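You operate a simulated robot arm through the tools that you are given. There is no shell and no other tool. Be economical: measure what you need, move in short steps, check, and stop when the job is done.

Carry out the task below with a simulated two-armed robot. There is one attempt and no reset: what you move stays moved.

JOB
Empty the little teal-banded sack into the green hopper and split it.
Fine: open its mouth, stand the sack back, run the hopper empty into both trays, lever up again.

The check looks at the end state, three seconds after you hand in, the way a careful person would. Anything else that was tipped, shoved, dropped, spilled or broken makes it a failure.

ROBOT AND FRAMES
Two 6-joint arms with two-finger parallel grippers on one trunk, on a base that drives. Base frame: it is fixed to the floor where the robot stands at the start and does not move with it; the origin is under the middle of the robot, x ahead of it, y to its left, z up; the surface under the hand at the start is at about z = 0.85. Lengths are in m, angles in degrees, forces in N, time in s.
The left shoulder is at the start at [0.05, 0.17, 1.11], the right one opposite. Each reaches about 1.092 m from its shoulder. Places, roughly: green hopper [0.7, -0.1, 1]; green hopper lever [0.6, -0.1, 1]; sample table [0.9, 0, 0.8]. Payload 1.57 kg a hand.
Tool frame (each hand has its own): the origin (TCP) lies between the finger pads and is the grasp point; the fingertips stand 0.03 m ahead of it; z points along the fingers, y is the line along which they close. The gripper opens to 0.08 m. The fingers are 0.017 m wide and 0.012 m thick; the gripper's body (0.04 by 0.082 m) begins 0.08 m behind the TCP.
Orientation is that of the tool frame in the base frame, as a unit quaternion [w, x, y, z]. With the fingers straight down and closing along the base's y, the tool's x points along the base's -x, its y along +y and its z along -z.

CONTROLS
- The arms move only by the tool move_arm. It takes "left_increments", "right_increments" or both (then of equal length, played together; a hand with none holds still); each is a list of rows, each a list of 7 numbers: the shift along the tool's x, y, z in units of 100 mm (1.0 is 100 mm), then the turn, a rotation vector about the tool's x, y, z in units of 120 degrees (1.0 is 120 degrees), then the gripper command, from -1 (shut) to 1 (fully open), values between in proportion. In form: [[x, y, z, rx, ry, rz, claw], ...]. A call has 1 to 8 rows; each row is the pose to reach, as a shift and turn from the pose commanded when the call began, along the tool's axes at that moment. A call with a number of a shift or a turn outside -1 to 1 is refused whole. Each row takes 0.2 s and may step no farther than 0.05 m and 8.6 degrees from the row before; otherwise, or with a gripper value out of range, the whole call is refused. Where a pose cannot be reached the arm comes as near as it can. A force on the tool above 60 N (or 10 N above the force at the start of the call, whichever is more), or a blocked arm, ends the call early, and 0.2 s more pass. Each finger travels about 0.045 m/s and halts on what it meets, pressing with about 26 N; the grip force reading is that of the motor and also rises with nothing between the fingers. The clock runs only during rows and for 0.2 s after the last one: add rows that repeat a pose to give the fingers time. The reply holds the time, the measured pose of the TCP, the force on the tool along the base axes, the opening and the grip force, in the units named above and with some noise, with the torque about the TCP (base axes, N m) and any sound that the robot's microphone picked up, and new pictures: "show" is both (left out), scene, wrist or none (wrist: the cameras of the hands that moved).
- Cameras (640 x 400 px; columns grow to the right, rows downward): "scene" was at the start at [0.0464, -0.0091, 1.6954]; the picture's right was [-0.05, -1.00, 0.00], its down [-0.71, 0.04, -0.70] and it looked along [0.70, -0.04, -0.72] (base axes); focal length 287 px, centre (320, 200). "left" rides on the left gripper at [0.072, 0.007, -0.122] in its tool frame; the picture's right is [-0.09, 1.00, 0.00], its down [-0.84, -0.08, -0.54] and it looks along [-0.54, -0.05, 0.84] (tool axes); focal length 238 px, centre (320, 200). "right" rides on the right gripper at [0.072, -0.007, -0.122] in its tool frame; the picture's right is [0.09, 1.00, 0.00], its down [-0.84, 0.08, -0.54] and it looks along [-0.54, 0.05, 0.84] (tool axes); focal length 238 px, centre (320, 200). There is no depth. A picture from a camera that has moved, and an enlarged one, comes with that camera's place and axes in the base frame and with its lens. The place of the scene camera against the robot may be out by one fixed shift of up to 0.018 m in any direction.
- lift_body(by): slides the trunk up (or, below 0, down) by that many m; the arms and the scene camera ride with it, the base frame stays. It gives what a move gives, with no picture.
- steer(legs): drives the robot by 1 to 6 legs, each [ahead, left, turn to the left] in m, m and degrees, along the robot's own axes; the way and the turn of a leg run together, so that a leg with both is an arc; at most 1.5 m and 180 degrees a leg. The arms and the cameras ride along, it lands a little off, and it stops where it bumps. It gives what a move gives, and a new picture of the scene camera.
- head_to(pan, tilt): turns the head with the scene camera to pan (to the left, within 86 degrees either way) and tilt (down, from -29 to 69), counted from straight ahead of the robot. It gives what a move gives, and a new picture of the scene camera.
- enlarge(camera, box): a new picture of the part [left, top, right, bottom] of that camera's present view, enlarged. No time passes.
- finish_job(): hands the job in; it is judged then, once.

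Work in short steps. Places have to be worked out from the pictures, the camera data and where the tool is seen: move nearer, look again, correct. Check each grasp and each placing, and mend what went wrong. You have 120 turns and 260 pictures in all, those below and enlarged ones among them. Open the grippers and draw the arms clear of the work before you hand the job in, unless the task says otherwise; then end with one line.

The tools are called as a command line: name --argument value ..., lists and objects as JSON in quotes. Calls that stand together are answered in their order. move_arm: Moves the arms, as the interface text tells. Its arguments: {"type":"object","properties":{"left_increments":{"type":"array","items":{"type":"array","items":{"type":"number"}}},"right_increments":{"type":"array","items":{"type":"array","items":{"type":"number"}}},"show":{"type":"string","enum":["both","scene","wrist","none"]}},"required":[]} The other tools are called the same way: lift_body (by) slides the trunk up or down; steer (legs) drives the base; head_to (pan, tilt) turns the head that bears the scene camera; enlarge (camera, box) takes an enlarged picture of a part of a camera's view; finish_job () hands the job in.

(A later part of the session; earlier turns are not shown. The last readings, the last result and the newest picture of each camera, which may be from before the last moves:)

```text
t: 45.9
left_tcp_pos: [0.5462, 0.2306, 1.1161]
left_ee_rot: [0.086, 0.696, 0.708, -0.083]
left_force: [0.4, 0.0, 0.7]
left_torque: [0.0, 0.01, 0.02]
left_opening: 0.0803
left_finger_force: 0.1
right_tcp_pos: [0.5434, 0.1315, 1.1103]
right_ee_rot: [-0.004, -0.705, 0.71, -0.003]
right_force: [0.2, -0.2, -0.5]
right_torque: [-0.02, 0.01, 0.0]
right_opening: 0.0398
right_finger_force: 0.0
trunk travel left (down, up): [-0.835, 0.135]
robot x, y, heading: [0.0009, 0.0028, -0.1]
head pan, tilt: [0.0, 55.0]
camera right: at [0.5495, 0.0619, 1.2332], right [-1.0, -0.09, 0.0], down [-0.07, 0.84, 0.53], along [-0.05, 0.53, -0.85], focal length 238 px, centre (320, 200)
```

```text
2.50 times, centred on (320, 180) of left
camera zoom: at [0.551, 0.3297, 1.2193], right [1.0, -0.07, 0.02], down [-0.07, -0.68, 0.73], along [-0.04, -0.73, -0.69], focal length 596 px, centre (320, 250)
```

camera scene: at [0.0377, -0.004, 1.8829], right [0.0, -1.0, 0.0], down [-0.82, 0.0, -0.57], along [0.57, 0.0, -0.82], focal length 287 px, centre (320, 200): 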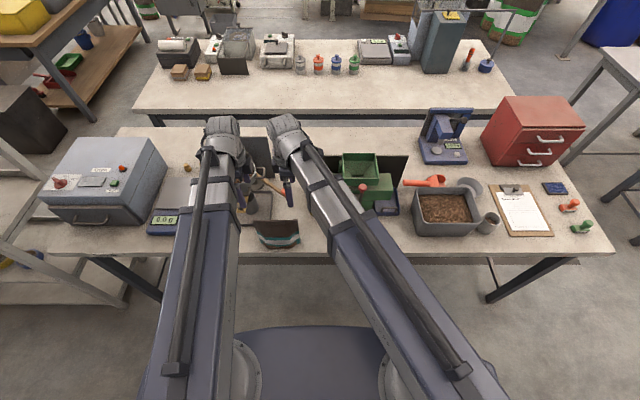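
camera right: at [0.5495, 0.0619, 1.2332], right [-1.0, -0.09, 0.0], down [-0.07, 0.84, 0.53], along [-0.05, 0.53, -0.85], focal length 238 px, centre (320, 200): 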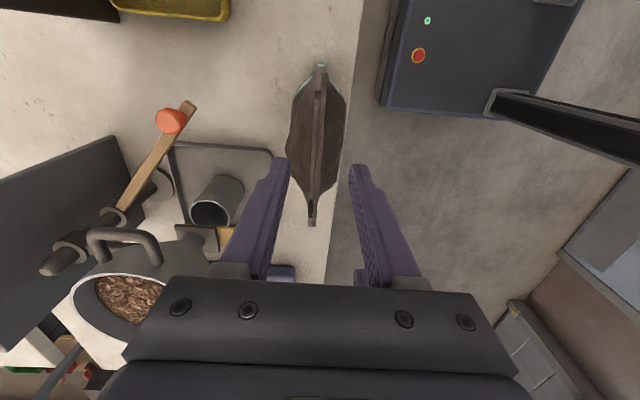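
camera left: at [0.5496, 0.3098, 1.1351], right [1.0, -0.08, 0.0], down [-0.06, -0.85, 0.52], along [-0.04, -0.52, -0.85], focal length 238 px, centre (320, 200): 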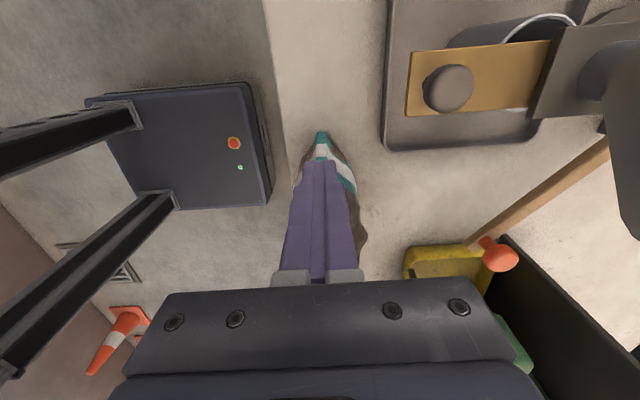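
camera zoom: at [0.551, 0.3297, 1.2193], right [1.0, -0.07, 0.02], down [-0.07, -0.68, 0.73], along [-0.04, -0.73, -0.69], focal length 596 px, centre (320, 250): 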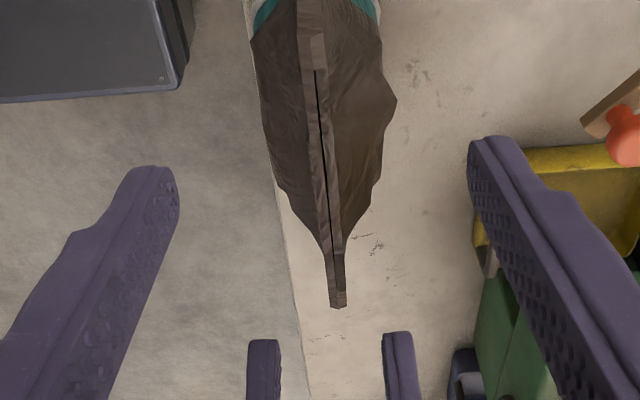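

For useful pinch depths I swap the tilt: left upright, right tilted 15° outward.

move_arm --left_increments '[[-0.02, -0.005, 0.04, 0, 0.0625, 0, 1], [-0.04, -0.01, 0.076, 0, 0.117, 0, 1]]' --right_increments '[[0, 0, -0.025, 0, -0.0625, 0, 0], [0, 0, -0.076, 0, -0.121, 0, 0]]' --show "none"

lift_body --by -0.06

enlarge --camera "left" --box '[250, 130, 390, 290]'

enlarge --camera "right" --box '[250, 130, 390, 290]'

```text
t: 46.5
left_tcp_pos: [0.5445, 0.2238, 1.1111]
left_ee_rot: [-0.001, 0.702, 0.713, 0.003]
left_force: [-0.8, 0.6, -0.2]
left_torque: [-0.02, -0.03, -0.01]
left_opening: 0.0798
left_finger_force: 0.0
right_tcp_pos: [0.5433, 0.1315, 1.116]
right_ee_rot: [0.087, -0.7, 0.703, 0.086]
right_force: [-0.9, 0.6, -1.1]
right_torque: [0.0, 0.0, -0.06]
right_opening: 0.0401
right_finger_force: 0.0
trunk travel left (down, up): [-0.835, 0.135]
robot x, y, heading: [-0.0004, 0.0, -0.1]
head pan, tilt: [0.0, 55.0]
```

```text
t: 47.5
left_tcp_pos: [0.5449, 0.2243, 1.0494]
left_ee_rot: [-0.001, 0.702, 0.713, 0.002]
left_force: [0.8, 0.8, -0.2]
left_torque: [0.02, -0.01, -0.01]
left_opening: 0.08
left_finger_force: 0.1
right_tcp_pos: [0.5437, 0.1315, 1.0565]
right_ee_rot: [0.086, -0.699, 0.704, 0.085]
right_force: [0.2, 0.2, 0.0]
right_torque: [0.0, -0.05, 0.0]
right_opening: 0.0401
right_finger_force: 0.2
trunk travel left (down, up): [-0.775, 0.195]
robot x, y, heading: [-0.0023, -0.0021, -0.0]
head pan, tilt: [0.0, 55.0]
```

```text
2.50 times, centred on (320, 210) of left
camera zoom: at [0.5502, 0.2965, 1.1739], right [1.0, -0.08, 0.0], down [-0.07, -0.84, 0.54], along [-0.04, -0.54, -0.84], focal length 596 px, centre (320, 175)
```

zoom: 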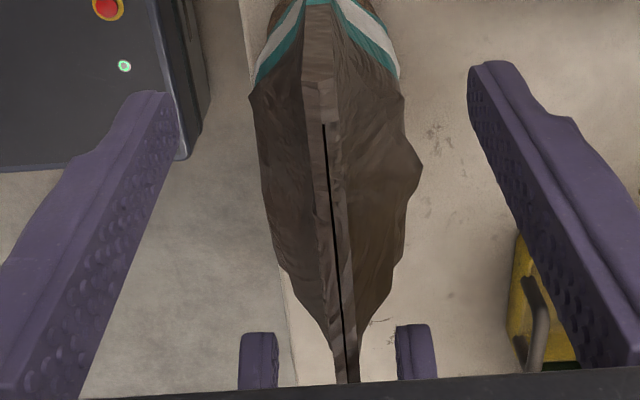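

```text
2.50 times, centred on (320, 210) of right
camera zoom: at [0.5493, 0.0336, 1.1581], right [-1.0, -0.08, -0.02], down [-0.07, 0.68, 0.73], along [-0.05, 0.73, -0.69], focal length 596 px, centre (320, 175)
```

zoom: 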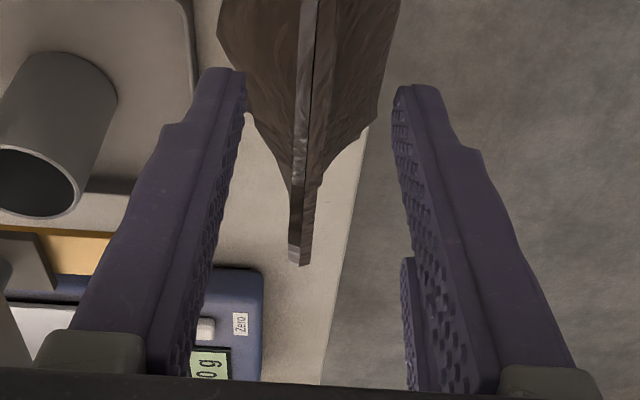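

Lower 0.016 and close both; the right hand's opening reading will tell if it holds only the front lip.

lift_body --by -0.017

move_arm --left_increments '[[0, 0, 0, 0, 0, 0, -1], [0, 0, 0, 0, 0, 0, -1], [0, 0, 0, 0, 0, 0, -1], [0, 0, 0, 0, 0, 0, -1], [0, 0, 0, 0, 0, 0, -1], [0, 0, 0, 0, 0, 0, -1]]' --right_increments '[[0, 0, 0, 0, 0, 0, 0], [0, 0, 0, 0, 0, 0, 0], [0, 0, 0, 0, 0, 0, -1], [0, 0, 0, 0, 0, 0, -1], [0, 0, 0, 0, 0, 0, -1], [0, 0, 0, 0, 0, 0, -1]]' --show "none"

enlarge --camera "right" --box '[250, 130, 390, 290]'

```text
t: 48.1
left_tcp_pos: [0.5446, 0.2258, 1.0329]
left_ee_rot: [-0.001, 0.702, 0.712, 0.002]
left_force: [-0.6, 0.3, -1.0]
left_torque: [0.03, -0.02, 0.0]
left_opening: 0.0801
left_finger_force: 0.1
right_tcp_pos: [0.543, 0.1322, 1.0398]
right_ee_rot: [0.086, -0.699, 0.705, 0.085]
right_force: [0.6, -0.9, -0.2]
right_torque: [0.0, 0.01, 0.01]
right_opening: 0.0401
right_finger_force: 0.1
trunk travel left (down, up): [-0.758, 0.212]
robot x, y, heading: [0.0008, 0.0013, -0.0]
head pan, tilt: [0.0, 55.0]
```

```text
t: 49.5
left_tcp_pos: [0.5456, 0.2258, 1.0337]
left_ee_rot: [-0.001, 0.701, 0.713, 0.003]
left_force: [3.5, 0.5, 0.5]
left_torque: [-0.13, -0.08, 0.0]
left_opening: 0.0102
left_finger_force: 26.2
right_tcp_pos: [0.5428, 0.1326, 1.0394]
right_ee_rot: [0.086, -0.699, 0.704, 0.086]
right_force: [-4.4, -0.6, 0.8]
right_torque: [-0.06, 0.2, 0.4]
right_opening: 0.0042
right_finger_force: 24.1
trunk travel left (down, up): [-0.758, 0.212]
robot x, y, heading: [-0.0032, 0.0034, -0.1]
head pan, tilt: [0.0, 55.0]
```

```text
2.50 times, centred on (320, 210) of right
camera zoom: at [0.5491, 0.0336, 1.141], right [-1.0, -0.08, -0.02], down [-0.07, 0.68, 0.73], along [-0.05, 0.73, -0.69], focal length 596 px, centre (320, 175)
```

zoom: 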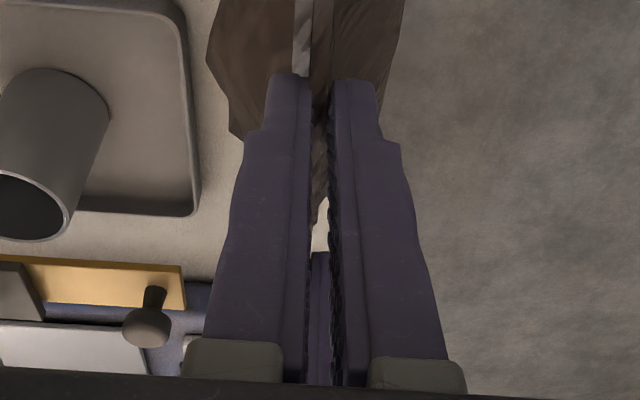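

Right holds only the front lip (4.2 mm). Pull it toward −x in small steps while the left hand holds the seam.

move_arm --left_increments '[[0, 0, 0, 0, 0, 0, -1], [0, 0, 0, 0, 0, 0, -1], [0, 0, 0, 0, 0, 0, -1], [0, 0, 0, 0, 0, 0, -1], [0, 0, 0, 0, 0, 0, -1]]' --right_increments '[[0, 0.04, 0, 0, 0, 0, -1], [0, 0.08, 0, 0, 0, 0, -1], [0, 0.12, 0, 0, 0, 0, -1], [0, 0.16, 0, 0, 0, 0, -1], [0, 0.2, 0, 0, 0, 0, -1]]' --show "none"

enlarge --camera "right" --box '[240, 110, 400, 290]'

enlarge --camera "left" --box '[240, 110, 400, 290]'

```text
t: 50.7
left_tcp_pos: [0.5456, 0.2246, 1.032]
left_ee_rot: [-0.001, 0.702, 0.712, 0.002]
left_force: [2.4, -1.3, 12.2]
left_torque: [-0.14, -0.1, -0.16]
left_opening: 0.0096
left_finger_force: 26.1
right_tcp_pos: [0.5235, 0.1322, 1.0399]
right_ee_rot: [0.087, -0.699, 0.704, 0.085]
right_force: [0.2, 1.9, -2.1]
right_torque: [-0.35, -0.03, 0.25]
right_opening: 0.0043
right_finger_force: 25.4
trunk travel left (down, up): [-0.758, 0.212]
robot x, y, heading: [0.0022, 0.0013, -0.0]
head pan, tilt: [0.0, 55.0]
```

```text
2.22 times, centred on (320, 200) of right
camera zoom: at [0.5294, 0.0333, 1.1411], right [-1.0, -0.08, -0.02], down [-0.07, 0.68, 0.73], along [-0.05, 0.73, -0.69], focal length 530 px, centre (320, 200)
```

zoom: 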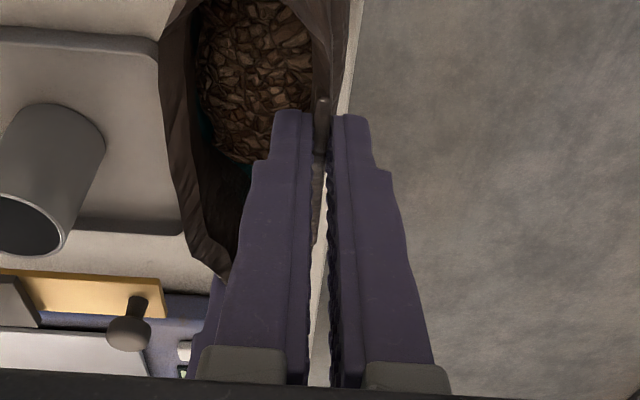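

```text
2.22 times, centred on (320, 200) of left
camera zoom: at [0.5504, 0.2964, 1.1569], right [1.0, -0.08, 0.0], down [-0.07, -0.84, 0.54], along [-0.04, -0.54, -0.84], focal length 530 px, centre (320, 200)
```

zoom: 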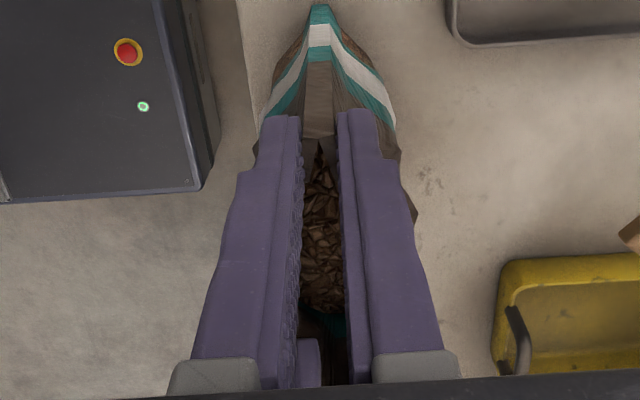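

The mouth opened wide with the chips visible inside. Release the right hand and see whether it stays open.

move_arm --right_increments '[[0, 0, 0, 0, 0, 0, -0.6], [0, 0, 0, 0, 0, 0, -0.5], [0, 0, 0, 0, 0, 0, -0.5]]' --left_increments '[[0, 0, 0, 0, 0, 0, -1], [0, 0, 0, 0, 0, 0, 0], [0, 0, 0, 0, 0, 0, 1]]' --show "none"

lift_body --by 0.16

enlarge --camera "right" --box '[240, 60, 400, 240]'

enlarge --camera "left" --box '[240, 60, 400, 240]'

```text
t: 51.5
left_tcp_pos: [0.5454, 0.2252, 1.0343]
left_ee_rot: [-0.001, 0.702, 0.713, 0.002]
left_force: [0.4, 0.7, -1.0]
left_torque: [0.02, 0.02, 0.0]
left_opening: 0.0597
left_finger_force: 0.1
right_tcp_pos: [0.524, 0.1318, 1.0397]
right_ee_rot: [0.086, -0.7, 0.704, 0.085]
right_force: [-0.3, -0.4, 0.9]
right_torque: [0.02, 0.04, 0.01]
right_opening: 0.0202
right_finger_force: 0.1
trunk travel left (down, up): [-0.758, 0.212]
robot x, y, heading: [-0.0043, 0.0003, -0.2]
head pan, tilt: [0.0, 55.0]
```

```text
t: 53.3
left_tcp_pos: [0.5448, 0.2263, 1.1936]
left_ee_rot: [0.0, 0.702, 0.712, 0.002]
left_force: [-0.6, 0.4, 0.5]
left_torque: [0.01, 0.02, -0.02]
left_opening: 0.0801
left_finger_force: 0.1
right_tcp_pos: [0.5243, 0.131, 1.2003]
right_ee_rot: [0.087, -0.699, 0.705, 0.085]
right_force: [0.4, 0.3, -0.4]
right_torque: [0.04, 0.0, -0.02]
right_opening: 0.0199
right_finger_force: 0.2
trunk travel left (down, up): [-0.918, 0.052]
robot x, y, heading: [-0.0011, -0.0011, -0.1]
head pan, tilt: [0.0, 55.0]
```

```text
2.22 times, centred on (320, 150) of right
camera zoom: at [0.5296, 0.0332, 1.3009], right [-1.0, -0.08, -0.02], down [-0.07, 0.68, 0.73], along [-0.05, 0.73, -0.69], focal length 530 px, centre (320, 311)
```

zoom: 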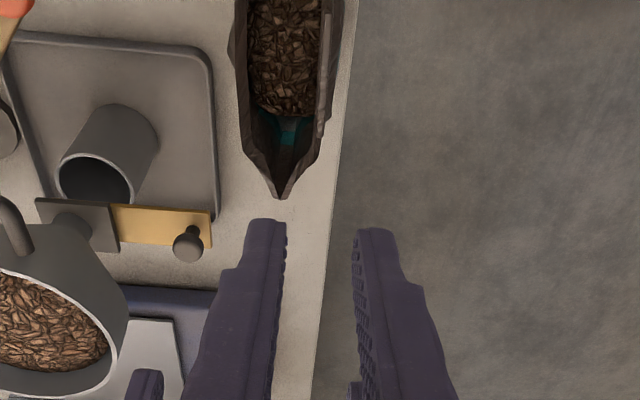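

```text
2.22 times, centred on (320, 150) of left
camera zoom: at [0.5503, 0.2966, 1.3168], right [1.0, -0.08, 0.0], down [-0.07, -0.84, 0.54], along [-0.04, -0.54, -0.84], focal length 530 px, centre (320, 311)
```

zoom: 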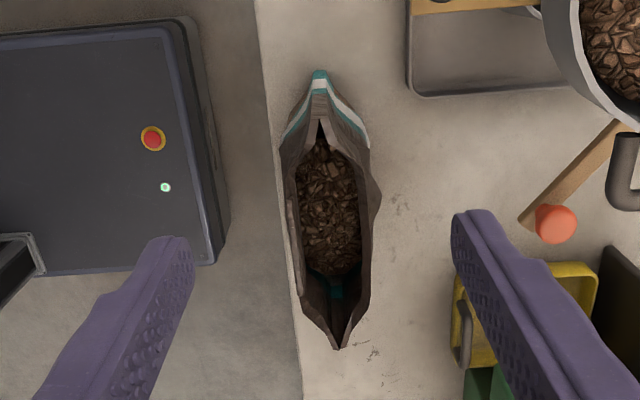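

The mouth stays open. Plan: left hand takes the sack from its left side (horizontal-ish, camera on top), right hand parks in front of the table. I start re-yawing the left while moving it left, and withdraw the right.

move_arm --left_increments '[[0.2, 0, 0, 0, 0, -0.07, 1], [0.4, 0, 0, 0, 0, -0.14, 1], [0.6, 0, 0, 0, 0, -0.21, 1], [0.8, 0, 0, 0, 0, -0.28, 1], [0.95, 0, 0, 0, 0, -0.35, 1], [1, 0, 0, 0, 0, -0.42, 1], [1, 0, 0, 0, 0, -0.49, 1], [1, 0, 0, 0, 0, -0.56, 1]]' --right_increments '[[0.1, 0, 0.02, 0, 0.06, 0, 0], [0.3, 0, 0.05, 0, 0.121, 0, 0], [0.5, 0.1, 0.07, 0, 0.121, 0, 0], [0.7, 0.2, 0.1, 0, 0.121, 0, 0], [0.9, 0.3, 0.13, 0, 0.121, 0, 0], [1, 0.4, 0.15, 0, 0.121, 0, 0], [1, 0.5, 0.15, 0, 0.121, 0, 0], [1, 0.6, 0.15, 0, 0.121, 0, 0]]' --show "none"

move_arm --left_increments '[[0, 0, 0, 0, 0, -0.07, 1], [0, 0, 0, 0, 0, -0.14, 1], [0, 0, 0, 0, 0, -0.21, 1], [0, 0, 0, 0, 0, -0.28, 1], [0, 0, 0, 0, 0, -0.35, 1], [0, 0, 0, 0, 0, -0.42, 1], [0, 0, 0, 0, 0, -0.49, 1], [0, 0, 0, 0, 0, -0.56, 1]]' --right_increments '[[0.2, 0, 0, 0, 0, 0, -1], [0.4, 0, 0, 0, 0, 0, -1], [0.6, 0, 0, 0, 0, 0, -1], [0.8, 0, 0, 0, 0, 0, -1], [1.0, 0, 0, 0, 0, 0, -1], [1, 0, 0, 0, 0, 0, -1], [1, 0, 0, 0, 0, 0, -1], [1, 0, 0, 0, 0, 0, -1]]' --show "none"

```text
t: 55.1
left_tcp_pos: [0.5444, 0.3254, 1.1937]
left_ee_rot: [0.001, 0.187, 0.982, 0.002]
left_force: [-0.4, -0.7, -0.1]
left_torque: [0.0, -0.02, 0.02]
left_opening: 0.08
left_finger_force: 0.0
right_tcp_pos: [0.4618, 0.0373, 1.1937]
right_ee_rot: [-0.004, -0.704, 0.71, -0.004]
right_force: [-0.3, -0.2, 0.1]
right_torque: [-0.02, -0.04, 0.05]
right_opening: 0.0401
right_finger_force: 0.0
right hand out of reach, approached as far as the arm can: row 2, 3, 4, 5, 6, 7, 8
trunk travel left (down, up): [-0.918, 0.052]
robot x, y, heading: [-0.0047, -0.002, -0.1]
head pan, tilt: [0.0, 55.0]
```

```text
t: 56.9
left_tcp_pos: [0.5426, 0.3251, 1.1928]
left_ee_rot: [0.001, -0.386, 0.923, 0.002]
left_force: [-0.3, 0.3, -0.2]
left_torque: [0.01, -0.01, -0.03]
left_opening: 0.0801
left_finger_force: 0.0
right_tcp_pos: [0.4607, -0.0613, 1.1942]
right_ee_rot: [-0.005, -0.705, 0.709, -0.003]
right_force: [0.3, -0.5, -0.6]
right_torque: [0.01, 0.01, -0.01]
right_opening: 0.0
right_finger_force: 20.8
trunk travel left (down, up): [-0.918, 0.052]
robot x, y, heading: [-0.0029, 0.0019, -0.1]
head pan, tilt: [0.0, 55.0]
```

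Finish the left yaw; pitch the right hand up (pointing −y) so it will clear the table when the trunk lowers.

move_arm --left_increments '[[0, 0, 0, 0, 0, -0.062, 1], [0, 0, 0, 0, 0, -0.124, 1], [0, 0, 0, 0, 0, -0.186, 1], [0, 0, 0, 0, 0, -0.248, 1], [0, 0, 0, 0, 0, -0.31, 1], [0, 0, 0, 0, 0, -0.372, 1]]' --right_increments '[[0.15, 0, -0.024, 0, 0.07, 0, -1], [0.3, 0, -0.095, 0, 0.14, 0, -1], [0.45, 0, -0.212, 0, 0.21, 0, -1], [0.6, 0, -0.372, 0, 0.28, 0, -1], [0.75, 0, -0.573, 0, 0.35, 0, -1], [0.9, 0, -0.808, 0, 0.42, 0, -1]]' --show "none"

move_arm --left_increments '[[0.05, 0, -0.024, 0, 0.07, 0, 1], [0.1, 0, -0.095, 0, 0.14, 0, 1], [0.15, 0, -0.212, 0, 0.21, 0, 1], [0.2, 0, -0.372, 0, 0.28, 0, 1], [0.25, 0, -0.573, 0, 0.35, 0, 1], [0.3, 0, -0.808, 0, 0.42, 0, 1]]' --show "none"

```text
t: 58.3
left_tcp_pos: [0.5427, 0.3253, 1.1927]
left_ee_rot: [-0.002, 0.708, -0.706, -0.001]
left_force: [0.3, 0.2, -0.3]
left_torque: [-0.01, -0.01, 0.02]
left_opening: 0.0799
left_finger_force: 0.0
right_tcp_pos: [0.4625, -0.1505, 1.2755]
right_ee_rot: [-0.306, -0.636, 0.64, -0.305]
right_force: [0.0, -0.4, 0.0]
right_torque: [0.01, -0.02, 0.0]
right_opening: 0.0
right_finger_force: 20.9
trunk travel left (down, up): [-0.918, 0.052]
robot x, y, heading: [-0.0016, -0.0009, 0.1]
head pan, tilt: [0.0, 55.0]
```

```text
t: 59.7
left_tcp_pos: [0.5429, 0.2946, 1.2733]
left_ee_rot: [-0.301, -0.639, 0.641, -0.301]
left_force: [0.8, -0.5, -0.9]
left_torque: [-0.02, -0.03, 0.0]
left_opening: 0.08
left_finger_force: 0.1
right_tcp_pos: [0.4626, -0.1496, 1.2756]
right_ee_rot: [-0.306, -0.635, 0.641, -0.304]
right_force: [-0.6, 0.1, -0.1]
right_torque: [0.01, -0.02, -0.02]
right_opening: 0.0
right_finger_force: 21.2
trunk travel left (down, up): [-0.918, 0.052]
robot x, y, heading: [-0.0015, -0.0039, 0.1]
head pan, tilt: [0.0, 55.0]
```

Continue: left to about 15° below horizontal, right to nearly horizontal.

move_arm --left_increments '[[0.2, 0, -0.166, 0, 0.0683, 0, 1], [0.418, 0, -0.346, 0, 0.1367, 0, 1], [0.65, 0, -0.538, 0, 0.205, 0, 1], [0.65, 0, -0.538, 0, 0.205, 0, 1], [0.65, 0, -0.538, 0, 0.205, 0, 1]]' --right_increments '[[0.174, 0, -0.144, 0, 0.06, 0, -1], [0.363, 0, -0.3, 0, 0.12, 0, -1], [0.564, 0, -0.467, 0, 0.18, 0, -1], [0.773, 0, -0.64, 0, 0.24, 0, -1], [0.986, 0, -0.815, 0, 0.3, 0, -1]]' --show "scene"

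```text
t: 60.9
left_tcp_pos: [0.5773, 0.2394, 1.3523]
left_ee_rot: [0.415, 0.572, -0.557, 0.437]
left_force: [0.4, 0.0, 0.7]
left_torque: [-0.01, 0.03, 0.02]
left_opening: 0.0797
left_finger_force: 0.0
left hand out of reach, approached as far as the arm can: row 1, 2, 3, 4, 5
right_tcp_pos: [0.4823, -0.1847, 1.4022]
right_ee_rot: [0.486, 0.514, -0.511, 0.489]
right_force: [0.1, 0.0, 0.3]
right_torque: [-0.02, 0.02, -0.03]
right_opening: 0.0001
right_finger_force: 21.2
right hand out of reach, approached as far as the arm can: row 2, 3, 4, 5
trunk travel left (down, up): [-0.918, 0.052]
robot x, y, heading: [-0.0005, 0.0011, 0.1]
head pan, tilt: [0.0, 55.0]
camera scene: at [0.0379, -0.0048, 1.8759], right [0.0, -1.0, 0.0], down [-0.82, 0.0, -0.57], along [0.57, 0.0, -0.82], focal length 287 px, centre (320, 200)
```

scene: 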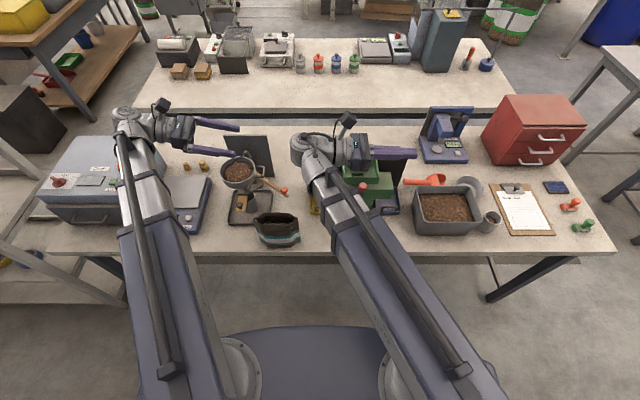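

The left wrist is at a sideways limit for this direction. Driving the base 0.2 m to the left will ease both the grasp and the pour; the arms are high and clear.

steer --legs '[[0, 0.2, 0]]'

```text
t: 62.5
left_tcp_pos: [0.5781, 0.4438, 1.3534]
left_ee_rot: [0.415, 0.571, -0.557, 0.437]
left_force: [-0.6, 0.3, -0.6]
left_torque: [-0.01, -0.02, -0.02]
left_opening: 0.08
left_finger_force: 0.1
right_tcp_pos: [0.4825, 0.0187, 1.4012]
right_ee_rot: [0.486, 0.513, -0.512, 0.488]
right_force: [0.9, 0.7, 0.3]
right_torque: [0.0, -0.03, -0.01]
right_opening: 0.0
right_finger_force: 21.2
trunk travel left (down, up): [-0.918, 0.052]
robot x, y, heading: [-0.0024, 0.2028, -0.1]
head pan, tilt: [0.0, 55.0]
camera scene: at [0.0379, 0.2, 1.8759], right [0.0, -1.0, 0.0], down [-0.82, 0.0, -0.57], along [0.57, 0.0, -0.82], focal length 287 px, centre (320, 200)
```

scene: 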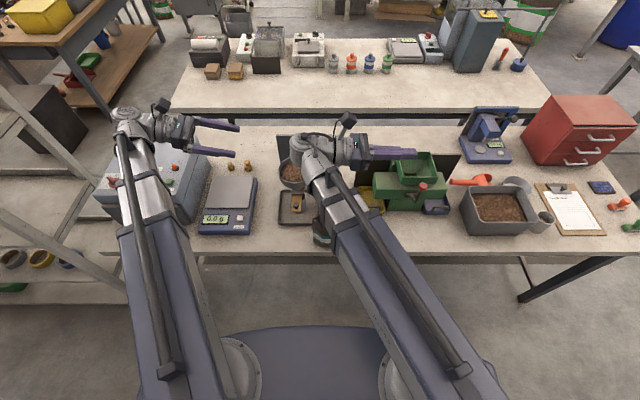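

Shift the right arm away to the right and bring the left hand toward the sack's left side at height.

move_arm --left_increments '[[0.08, 0, 0.32, 0, 0, 0, 1], [0.16, 0, 0.64, 0, 0, 0, 1], [0.26, 0, 0.966, 0, 0, 0, 1]]' --right_increments '[[0, 0, 0.45, 0, 0, 0, -1], [0, 0, 0.9, 0, 0, 0, -1], [0, 0, 1.0, 0, 0, 0, -1]]' --show "none"

move_arm --left_increments '[[0.08, 0, 0.32, 0, 0, 0, 1], [0.16, 0, 0.6, 0, 0, 0, 1], [0.16, 0, 0.6, 0, 0, 0, 1]]' --right_increments '[[0, 0.0, 0.45, 0, 0, 0, -1], [0, 0, 0.9, 0, 0, 0, -1], [0, 0, 1.0, 0, 0, 0, -1]]' --show "both"

```text
t: 63.3
left_tcp_pos: [0.5817, 0.3432, 1.3517]
left_ee_rot: [0.414, 0.573, -0.557, 0.436]
left_force: [0.0, -0.9, -0.9]
left_torque: [0.0, 0.01, 0.04]
left_opening: 0.0799
left_finger_force: 0.1
right_tcp_pos: [0.482, -0.0832, 1.4002]
right_ee_rot: [0.485, 0.515, -0.514, 0.486]
right_force: [0.0, -0.8, 0.6]
right_torque: [-0.03, 0.05, -0.01]
right_opening: 0.0001
right_finger_force: 21.6
right hand out of reach, approached as far as the arm can: row 2, 3
trunk travel left (down, up): [-0.918, 0.052]
robot x, y, heading: [0.0027, 0.2034, 0.1]
head pan, tilt: [0.0, 55.0]
```

```text
t: 64.1
left_tcp_pos: [0.584, 0.282, 1.3518]
left_ee_rot: [0.415, 0.572, -0.557, 0.436]
left_force: [-1.0, -0.3, -0.2]
left_torque: [0.0, -0.01, 0.01]
left_opening: 0.0802
left_finger_force: 0.0
left hand out of reach, approached as far as the arm can: row 2
right_tcp_pos: [0.4814, -0.1843, 1.4016]
right_ee_rot: [0.485, 0.515, -0.513, 0.486]
right_force: [0.2, -0.5, -1.3]
right_torque: [-0.02, -0.02, -0.01]
right_opening: 0.0003
right_finger_force: 21.3
right hand out of reach, approached as far as the arm can: row 2, 3
trunk travel left (down, up): [-0.918, 0.052]
robot x, y, heading: [-0.0013, 0.203, -0.1]
head pan, tilt: [0.0, 55.0]
camera scene: at [0.0379, 0.1989, 1.8759], right [0.0, -1.0, 0.0], down [-0.82, 0.0, -0.57], along [0.57, 0.0, -0.82], focal length 287 px, centre (320, 200)
camera right: at [0.4875, -0.0651, 1.4799], right [-1.0, -0.01, 0.09], down [-0.08, 0.59, -0.81], along [-0.05, -0.81, -0.59], focal length 238 px, centre (320, 200)
camera left: at [0.5729, 0.3785, 1.4565], right [-0.99, -0.01, -0.1], down [0.06, 0.75, -0.65], along [0.08, -0.66, -0.75], focal length 238 px, centre (320, 200)
```

scene: 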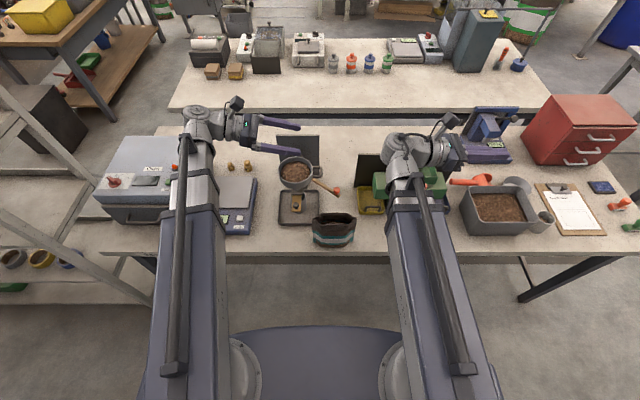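
right: 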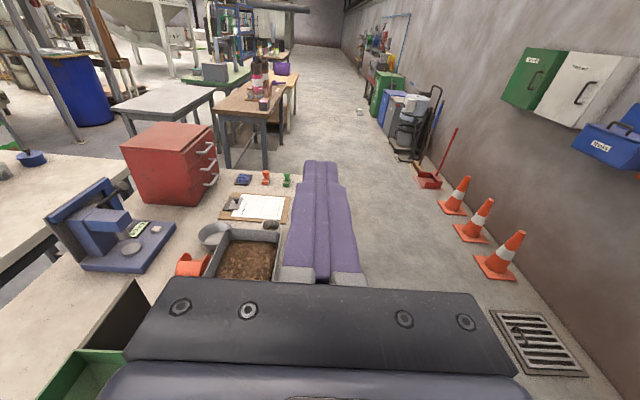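
left: 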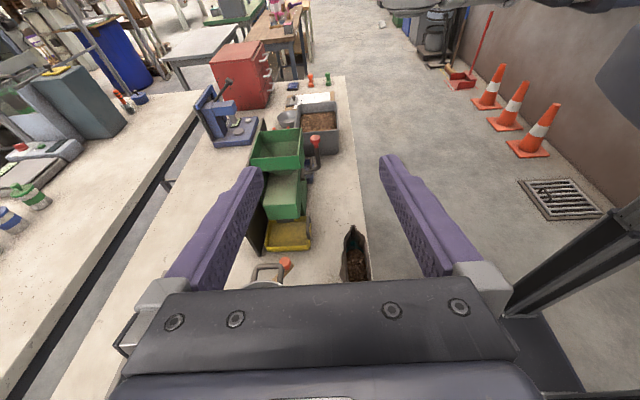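

The hand points along −y about 16° down with its camera on top. Before grasping I test the roll range needed for pouring, in free air.

move_arm --left_increments '[[0, 0, 0, 0, 0, -0.07, 1], [0, 0, 0, 0, 0, -0.14, 1], [0, 0, 0, 0, 0, -0.21, 1], [0, 0, 0, 0, 0, -0.28, 1], [0, 0, 0, 0, 0, -0.35, 1], [0, 0, 0, 0, 0, -0.42, 1], [0, 0, 0, 0, 0, -0.49, 1], [0, 0, 0, 0, 0, -0.56, 1]]' --show "none"

move_arm --left_increments '[[0, 0, 0, 0, 0, -0.07, 1], [0, 0, 0, 0, 0, -0.14, 1], [0, 0, 0, 0, 0, -0.21, 1], [0, 0, 0, 0, 0, -0.28, 1], [0, 0, 0, 0, 0, -0.35, 1], [0, 0, 0, 0, 0, -0.42, 1], [0, 0, 0, 0, 0, -0.49, 1], [0, 0, 0, 0, 0, -0.56, 1]]' --show "scene"

```text
t: 65.9
left_tcp_pos: [0.5829, 0.2807, 1.3518]
left_ee_rot: [0.587, 0.785, -0.146, 0.132]
left_force: [0.3, 0.2, -0.2]
left_torque: [0.02, -0.01, 0.0]
left_opening: 0.08
left_finger_force: 0.0
right_tcp_pos: [0.4817, -0.1837, 1.4005]
right_ee_rot: [0.485, 0.514, -0.513, 0.486]
right_force: [-0.3, 0.2, -0.3]
right_torque: [-0.02, 0.0, -0.02]
right_opening: 0.0
right_finger_force: 21.8
trunk travel left (down, up): [-0.918, 0.052]
robot x, y, heading: [-0.001, 0.2019, -0.2]
head pan, tilt: [0.0, 55.0]
```

```text
t: 67.7
left_tcp_pos: [0.5835, 0.2819, 1.3517]
left_ee_rot: [0.6, 0.799, -0.016, 0.035]
left_force: [-0.4, 0.5, 0.2]
left_torque: [0.0, 0.0, -0.02]
left_opening: 0.0798
left_finger_force: 0.0
left hand out of reach, approached as far as the arm can: row 3, 4, 5, 6, 7, 8
right_tcp_pos: [0.4808, -0.1833, 1.4015]
right_ee_rot: [0.484, 0.515, -0.513, 0.487]
right_force: [-0.1, -0.3, -0.5]
right_torque: [-0.02, 0.03, 0.02]
right_opening: 0.0001
right_finger_force: 21.6
trunk travel left (down, up): [-0.918, 0.052]
robot x, y, heading: [0.0, 0.2033, 0.2]
head pan, tilt: [0.0, 55.0]
camera scene: at [0.0379, 0.1983, 1.8759], right [0.0, -1.0, 0.0], down [-0.82, 0.0, -0.57], along [0.57, 0.0, -0.82], focal length 287 px, centre (320, 200)
```

scene: 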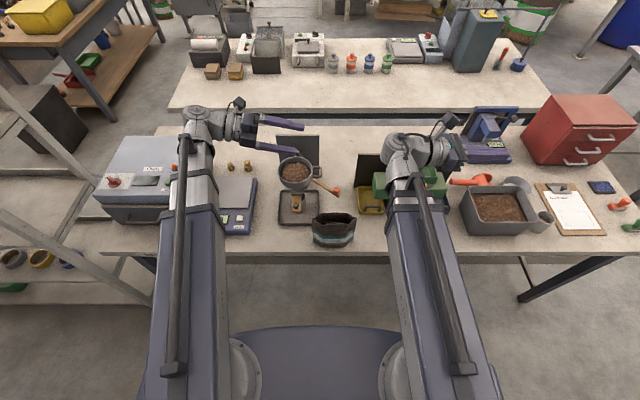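

Roll stops at −86° that way. I test the other direction (pouring back toward the robot), which may have the larger range.

move_arm --left_increments '[[0, 0, 0, 0, 0, 0.07, 1], [0, 0, 0, 0, 0, 0.14, 1], [0, 0, 0, 0, 0, 0.21, 1], [0, 0, 0, 0, 0, 0.28, 1], [0, 0, 0, 0, 0, 0.35, 1], [0, 0, 0, 0, 0, 0.42, 1], [0, 0, 0, 0, 0, 0.49, 1], [0, 0, 0, 0, 0, 0.56, 1]]' --show "none"

move_arm --left_increments '[[0, 0, 0, 0, 0, 0.07, 1], [0, 0, 0, 0, 0, 0.14, 1], [0, 0, 0, 0, 0, 0.21, 1], [0, 0, 0, 0, 0, 0.28, 1], [0, 0, 0, 0, 0, 0.35, 1], [0, 0, 0, 0, 0, 0.42, 1], [0, 0, 0, 0, 0, 0.49, 1], [0, 0, 0, 0, 0, 0.56, 1]]' --show "none"

move_arm --left_increments '[[0, 0, 0, 0, 0, 0.07, 1], [0, 0, 0, 0, 0, 0.14, 1], [0, 0, 0, 0, 0, 0.21, 1], [0, 0, 0, 0, 0, 0.28, 1], [0, 0, 0, 0, 0, 0.35, 1], [0, 0, 0, 0, 0, 0.42, 1], [0, 0, 0, 0, 0, 0.49, 1], [0, 0, 0, 0, 0, 0.56, 1]]' --show "none"

```text
t: 69.5
left_tcp_pos: [0.5835, 0.2808, 1.3509]
left_ee_rot: [0.479, 0.657, -0.457, 0.361]
left_force: [0.7, 0.4, 0.0]
left_torque: [0.0, 0.01, -0.04]
left_opening: 0.0799
left_finger_force: 0.0
right_tcp_pos: [0.4819, -0.1843, 1.4013]
right_ee_rot: [0.485, 0.514, -0.513, 0.486]
right_force: [-0.1, -0.5, -0.6]
right_torque: [0.0, 0.02, 0.0]
right_opening: 0.0
right_finger_force: 21.3
trunk travel left (down, up): [-0.918, 0.052]
robot x, y, heading: [0.0002, 0.2043, 0.0]
head pan, tilt: [0.0, 55.0]
```

```text
t: 71.3
left_tcp_pos: [0.5835, 0.2802, 1.3512]
left_ee_rot: [-0.2, -0.294, 0.744, -0.566]
left_force: [-0.9, 0.2, 0.4]
left_torque: [-0.01, 0.01, -0.01]
left_opening: 0.0802
left_finger_force: 0.0
right_tcp_pos: [0.4811, -0.1847, 1.4004]
right_ee_rot: [0.485, 0.515, -0.513, 0.487]
right_force: [0.4, -0.6, 0.3]
right_torque: [0.01, -0.03, 0.0]
right_opening: 0.0
right_finger_force: 21.3
trunk travel left (down, up): [-0.918, 0.052]
robot x, y, heading: [0.0029, 0.2079, 0.1]
head pan, tilt: [0.0, 55.0]
```

```text
t: 73.1
left_tcp_pos: [0.5833, 0.2798, 1.3508]
left_ee_rot: [0.148, 0.167, 0.783, -0.581]
left_force: [-0.2, -0.7, -0.4]
left_torque: [0.01, 0.02, 0.0]
left_opening: 0.08
left_finger_force: 0.0
right_tcp_pos: [0.4806, -0.1838, 1.4008]
right_ee_rot: [0.486, 0.514, -0.514, 0.486]
right_force: [0.5, 0.9, 0.0]
right_torque: [0.01, -0.01, 0.0]
right_opening: 0.0
right_finger_force: 21.3
trunk travel left (down, up): [-0.918, 0.052]
robot x, y, heading: [-0.0044, 0.2045, 0.1]
head pan, tilt: [0.0, 55.0]
```

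Pouring back toward the robot has the range (115° with no limit). I roll the hand back level and shift the parked right hand further right.

move_arm --left_increments '[[0, 0, 0, 0, 0, -0.07, 1], [0, 0, 0, 0, 0, -0.14, 1], [0, 0, 0, 0, 0, -0.21, 1], [0, 0, 0, 0, 0, -0.28, 1], [0, 0, 0, 0, 0, -0.35, 1], [0, 0, 0, 0, 0, -0.42, 1], [0, 0, 0, 0, 0, -0.49, 1], [0, 0, 0, 0, 0, -0.56, 1]]' --right_increments '[[0, 0, 0.2, 0, 0, 0, -1], [0, 0, 0.4, 0, 0, 0, -1], [0, 0, 0.6, 0, 0, 0, -1], [0, 0, 0.8, 0, 0, 0, -1], [0, 0, 1, 0, 0, 0, -1], [0, 0, 1, 0, 0, 0, -1], [0, 0, 1, 0, 0, 0, -1], [0, 0, 1, 0, 0, 0, -1]]' --show "none"

move_arm --left_increments '[[0, 0, 0, 0, 0, -0.067, 1], [0, 0, 0, 0, 0, -0.134, 1], [0, 0, 0, 0, 0, -0.201, 1], [0, 0, 0, 0, 0, -0.268, 1], [0, 0, 0, 0, 0, -0.335, 1], [0, 0, 0, 0, 0, -0.4, 1]]' --show "none"

```text
t: 74.9
left_tcp_pos: [0.5832, 0.2802, 1.3509]
left_ee_rot: [-0.201, -0.296, 0.744, -0.565]
left_force: [-0.5, -0.1, 0.1]
left_torque: [-0.01, 0.01, -0.01]
left_opening: 0.08
left_finger_force: 0.1
right_tcp_pos: [0.4823, -0.2822, 1.4005]
right_ee_rot: [0.485, 0.515, -0.513, 0.486]
right_force: [-1.3, -0.6, 0.5]
right_torque: [-0.03, 0.02, -0.01]
right_opening: 0.0001
right_finger_force: 21.4
right hand out of reach, approached as far as the arm can: row 3, 4, 5, 6, 7, 8
trunk travel left (down, up): [-0.918, 0.052]
robot x, y, heading: [-0.001, 0.2011, -0.1]
head pan, tilt: [0.0, 55.0]
```

```text
t: 76.3
left_tcp_pos: [0.5837, 0.2804, 1.3511]
left_ee_rot: [0.414, 0.572, -0.56, 0.434]
left_force: [0.1, -0.3, -0.5]
left_torque: [0.05, 0.0, 0.01]
left_opening: 0.08
left_finger_force: 0.0
right_tcp_pos: [0.4835, -0.2827, 1.4007]
right_ee_rot: [0.485, 0.515, -0.513, 0.487]
right_force: [0.2, -0.7, 0.2]
right_torque: [-0.01, 0.0, 0.04]
right_opening: 0.0
right_finger_force: 21.6
trunk travel left (down, up): [-0.918, 0.052]
robot x, y, heading: [-0.0002, 0.2028, 0.2]
head pan, tilt: [0.0, 55.0]
```

Place the left hand at (0.545, 0.34) and lower the trunk part way, then check with the wrist camera.

move_arm --left_increments '[[-0.08, 0.2, -0.29, 0, 0, 0, 1], [-0.165, 0.387, -0.576, 0, 0, 0, 1]]' --show "none"

lift_body --by -0.25

enlarge --camera "left" --box '[160, 100, 480, 300]'

enlarge --camera "scene" --box '[80, 60, 500, 322]'

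```text
t: 76.9
left_tcp_pos: [0.5403, 0.3382, 1.3516]
left_ee_rot: [0.412, 0.572, -0.559, 0.436]
left_force: [-0.2, -0.5, -0.1]
left_torque: [0.02, 0.02, 0.02]
left_opening: 0.0802
left_finger_force: 0.1
right_tcp_pos: [0.4819, -0.2828, 1.401]
right_ee_rot: [0.485, 0.514, -0.512, 0.487]
right_force: [0.4, 0.5, -0.1]
right_torque: [-0.01, 0.02, 0.0]
right_opening: 0.0
right_finger_force: 21.3
trunk travel left (down, up): [-0.918, 0.052]
robot x, y, heading: [0.0028, 0.2028, -0.2]
head pan, tilt: [0.0, 55.0]
```

```text
t: 79.5
left_tcp_pos: [0.541, 0.3375, 1.1017]
left_ee_rot: [0.412, 0.572, -0.56, 0.435]
left_force: [-0.5, -0.4, 0.2]
left_torque: [-0.01, 0.01, -0.01]
left_opening: 0.0801
left_finger_force: 0.0
right_tcp_pos: [0.4818, -0.2828, 1.1511]
right_ee_rot: [0.486, 0.514, -0.513, 0.486]
right_force: [-0.2, -0.2, 0.1]
right_torque: [0.0, 0.0, -0.02]
right_opening: 0.0
right_finger_force: 21.1
trunk travel left (down, up): [-0.668, 0.302]
robot x, y, heading: [0.0001, 0.2023, -0.1]
head pan, tilt: [0.0, 55.0]
```

```text
2.00 times, centred on (320, 200) of left
camera zoom: at [0.5304, 0.4341, 1.2062], right [-0.99, -0.01, -0.1], down [0.06, 0.76, -0.65], along [0.08, -0.65, -0.75], focal length 477 px, centre (320, 200)
```

zoom: 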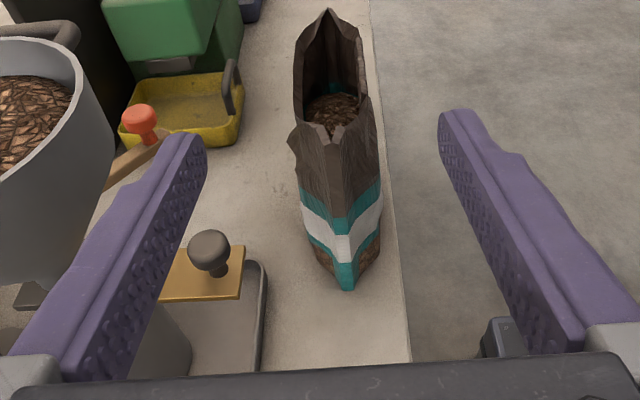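

```text
1.52 times, centred on (290, 191) of scene
camera zoom: at [0.0378, 0.1983, 1.626], right [0.0, -1.0, 0.0], down [-0.82, 0.0, -0.57], along [0.57, 0.0, -0.82], focal length 437 px, centre (366, 214)
```

zoom: 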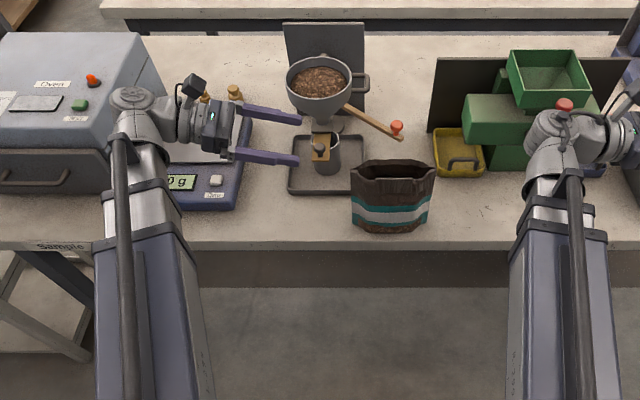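

Sack centred at x≈0.546, thickness ≈0.066. To keep the wrist away from the oven I first move in to y = 0.28, then lower to z ≈ 0.945.

move_arm --left_increments '[[0.08, -0.03, 0.28, 0, 0, 0, 1], [0.16, -0.07, 0.557, 0, 0, 0, 1]]' --show "none"

lift_body --by -0.155

enlarge --camera "left" --box '[160, 100, 480, 300]'

enlarge --camera "scene" --box '[80, 60, 500, 322]'

```text
t: 80.1
left_tcp_pos: [0.5506, 0.2797, 1.1009]
left_ee_rot: [0.412, 0.573, -0.559, 0.436]
left_force: [1.2, -0.1, 0.6]
left_torque: [-0.02, -0.01, 0.03]
left_opening: 0.08
left_finger_force: 0.0
right_tcp_pos: [0.4822, -0.2828, 1.1514]
right_ee_rot: [0.484, 0.515, -0.514, 0.486]
right_force: [-0.1, -0.1, 0.4]
right_torque: [0.0, 0.01, 0.01]
right_opening: 0.0001
right_finger_force: 21.2
trunk travel left (down, up): [-0.668, 0.302]
robot x, y, heading: [-0.0009, 0.2052, 0.2]
head pan, tilt: [0.0, 55.0]
```

```text
t: 81.2
left_tcp_pos: [0.5514, 0.2802, 1.0141]
left_ee_rot: [0.416, 0.56, -0.556, 0.452]
left_force: [-2.1, 3.6, 21.7]
left_torque: [0.28, -1.11, 0.24]
left_opening: 0.0784
left_finger_force: 0.0
right_tcp_pos: [0.4827, -0.2829, 1.0571]
right_ee_rot: [0.485, 0.515, -0.513, 0.487]
right_force: [0.8, -0.3, -0.3]
right_torque: [0.02, -0.01, -0.01]
right_opening: 0.0
right_finger_force: 21.0
trunk travel left (down, up): [-0.574, 0.396]
robot x, y, heading: [0.0013, 0.205, 0.0]
head pan, tilt: [0.0, 55.0]
stopped: the force on the tool passed its limit at 89 N (the readings are from after the stop); the commanded pose is now the measured one
```

```text
2.00 times, centred on (320, 200) of left
camera zoom: at [0.5372, 0.3796, 1.1158], right [-0.99, -0.01, -0.13], down [0.08, 0.73, -0.67], along [0.1, -0.68, -0.73], focal length 477 px, centre (320, 200)
```

zoom: 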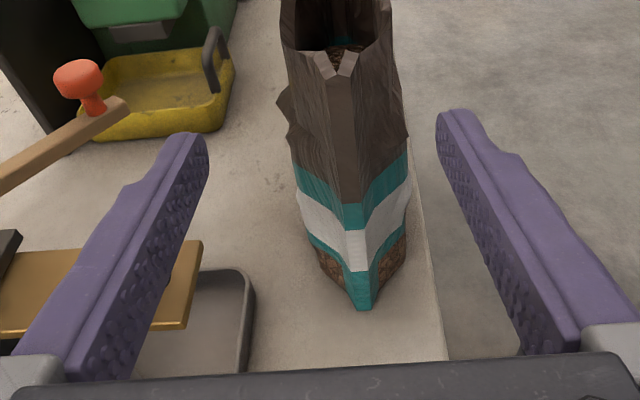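

```text
1.52 times, centred on (290, 191) of scene
camera zoom: at [0.0371, 0.1986, 1.5316], right [0.0, -1.0, 0.0], down [-0.82, 0.0, -0.57], along [0.57, 0.0, -0.82], focal length 437 px, centre (366, 214)
```

zoom: 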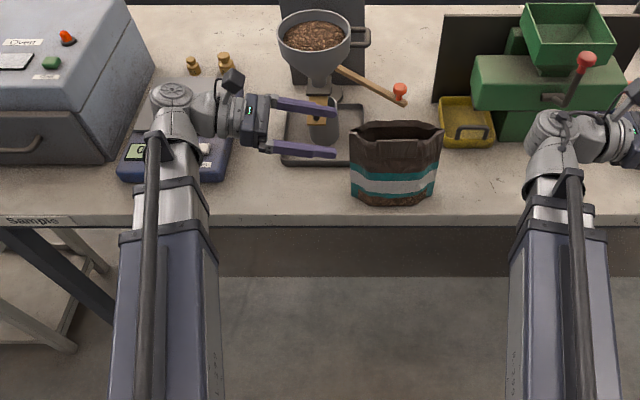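

The rear finger came down on the grinder's brass slide plate. I raise the trunk at once and inspect.

lift_body --by 0.12

enlarge --camera "left" --box '[60, 100, 460, 350]'

enlarge --camera "scene" --box '[240, 80, 400, 180]'

```text
t: 82.7
left_tcp_pos: [0.5518, 0.2804, 1.1335]
left_ee_rot: [0.416, 0.562, -0.557, 0.449]
left_force: [-0.4, 0.1, 0.6]
left_torque: [0.01, -0.01, 0.0]
left_opening: 0.0798
left_finger_force: 0.0
right_tcp_pos: [0.4851, -0.2811, 1.1764]
right_ee_rot: [0.485, 0.515, -0.513, 0.487]
right_force: [0.0, -0.2, 0.9]
right_torque: [-0.01, 0.0, -0.01]
right_opening: 0.0
right_finger_force: 21.2
trunk travel left (down, up): [-0.694, 0.276]
robot x, y, heading: [0.0007, 0.2053, 0.2]
head pan, tilt: [0.0, 55.0]
```

```text
1.60 times, centred on (260, 225) of left
camera zoom: at [0.5383, 0.3788, 1.235], right [-0.99, -0.01, -0.12], down [0.07, 0.74, -0.67], along [0.1, -0.67, -0.73], focal length 381 px, centre (416, 160)
```

zoom: 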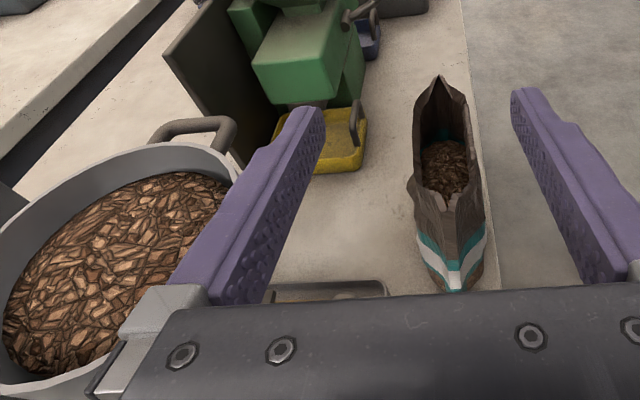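

```text
4.00 times, centred on (320, 130) of scene
camera zoom: at [0.0382, 0.1983, 1.6518], right [0.0, -1.0, 0.0], down [-0.82, 0.0, -0.57], along [0.57, 0.0, -0.82], focal length 1148 px, centre (320, 480)
```

zoom: 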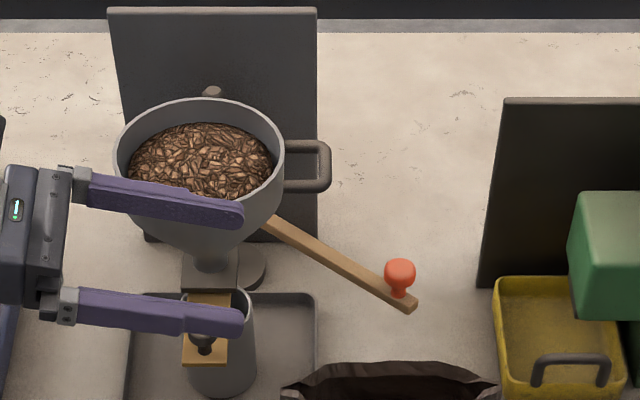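

Nothing appears displaced, but the grinder's gate plate makes the left approach unsafe. The right side of the sack is free, so I'll use the right hand instead: raise, drive 0.1 m right, park the left hand, and swing the right hand round to point +y.

lift_body --by 0.22

steer --legs '[[0, -0.1, 0]]'

enlarge --camera "scene" --box '[210, 110, 370, 260]'

```text
t: 85.0
left_tcp_pos: [0.5514, 0.2791, 1.3529]
left_ee_rot: [0.415, 0.562, -0.557, 0.449]
left_force: [0.6, 0.4, -0.3]
left_torque: [0.02, 0.01, 0.02]
left_opening: 0.0799
left_finger_force: 0.0
right_tcp_pos: [0.4824, -0.2819, 1.3964]
right_ee_rot: [0.485, 0.515, -0.513, 0.487]
right_force: [-0.2, -0.1, -0.2]
right_torque: [0.0, 0.01, 0.03]
right_opening: 0.0
right_finger_force: 21.2
trunk travel left (down, up): [-0.914, 0.056]
robot x, y, heading: [0.0013, 0.2045, -0.2]
head pan, tilt: [0.0, 55.0]
```

```text
t: 86.2
left_tcp_pos: [0.5511, 0.1774, 1.3525]
left_ee_rot: [0.415, 0.562, -0.557, 0.448]
left_force: [0.4, -0.2, -0.2]
left_torque: [-0.01, 0.05, 0.03]
left_opening: 0.0802
left_finger_force: 0.0
right_tcp_pos: [0.4814, -0.3834, 1.3965]
right_ee_rot: [0.485, 0.515, -0.513, 0.486]
right_force: [0.5, 0.1, -0.6]
right_torque: [-0.02, -0.01, -0.01]
right_opening: 0.0
right_finger_force: 20.8
trunk travel left (down, up): [-0.914, 0.056]
robot x, y, heading: [-0.0001, 0.104, -0.2]
head pan, tilt: [0.0, 55.0]
camera scene: at [0.0379, 0.0972, 1.8718], right [0.0, -1.0, 0.0], down [-0.82, 0.0, -0.57], along [0.57, 0.0, -0.82], focal length 287 px, centre (320, 200)
```

scene: 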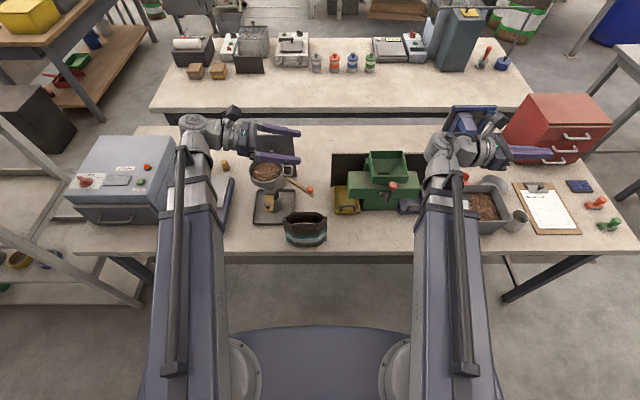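

```text
2.67 times, centred on (290, 185) of scene
camera zoom: at [0.0379, 0.0972, 1.8718], right [0.0, -1.0, 0.0], down [-0.82, 0.0, -0.57], along [0.57, 0.0, -0.82], focal length 765 px, centre (400, 240)
```

zoom: 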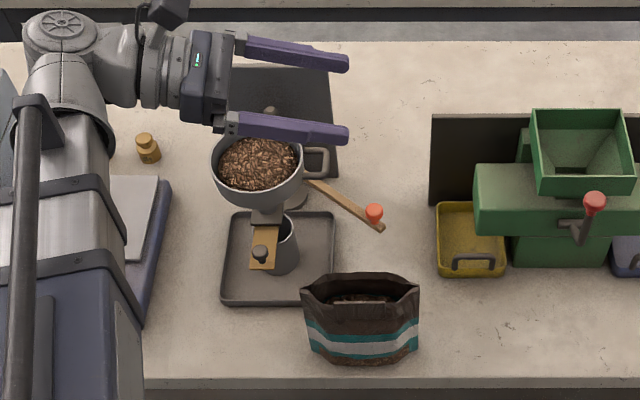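

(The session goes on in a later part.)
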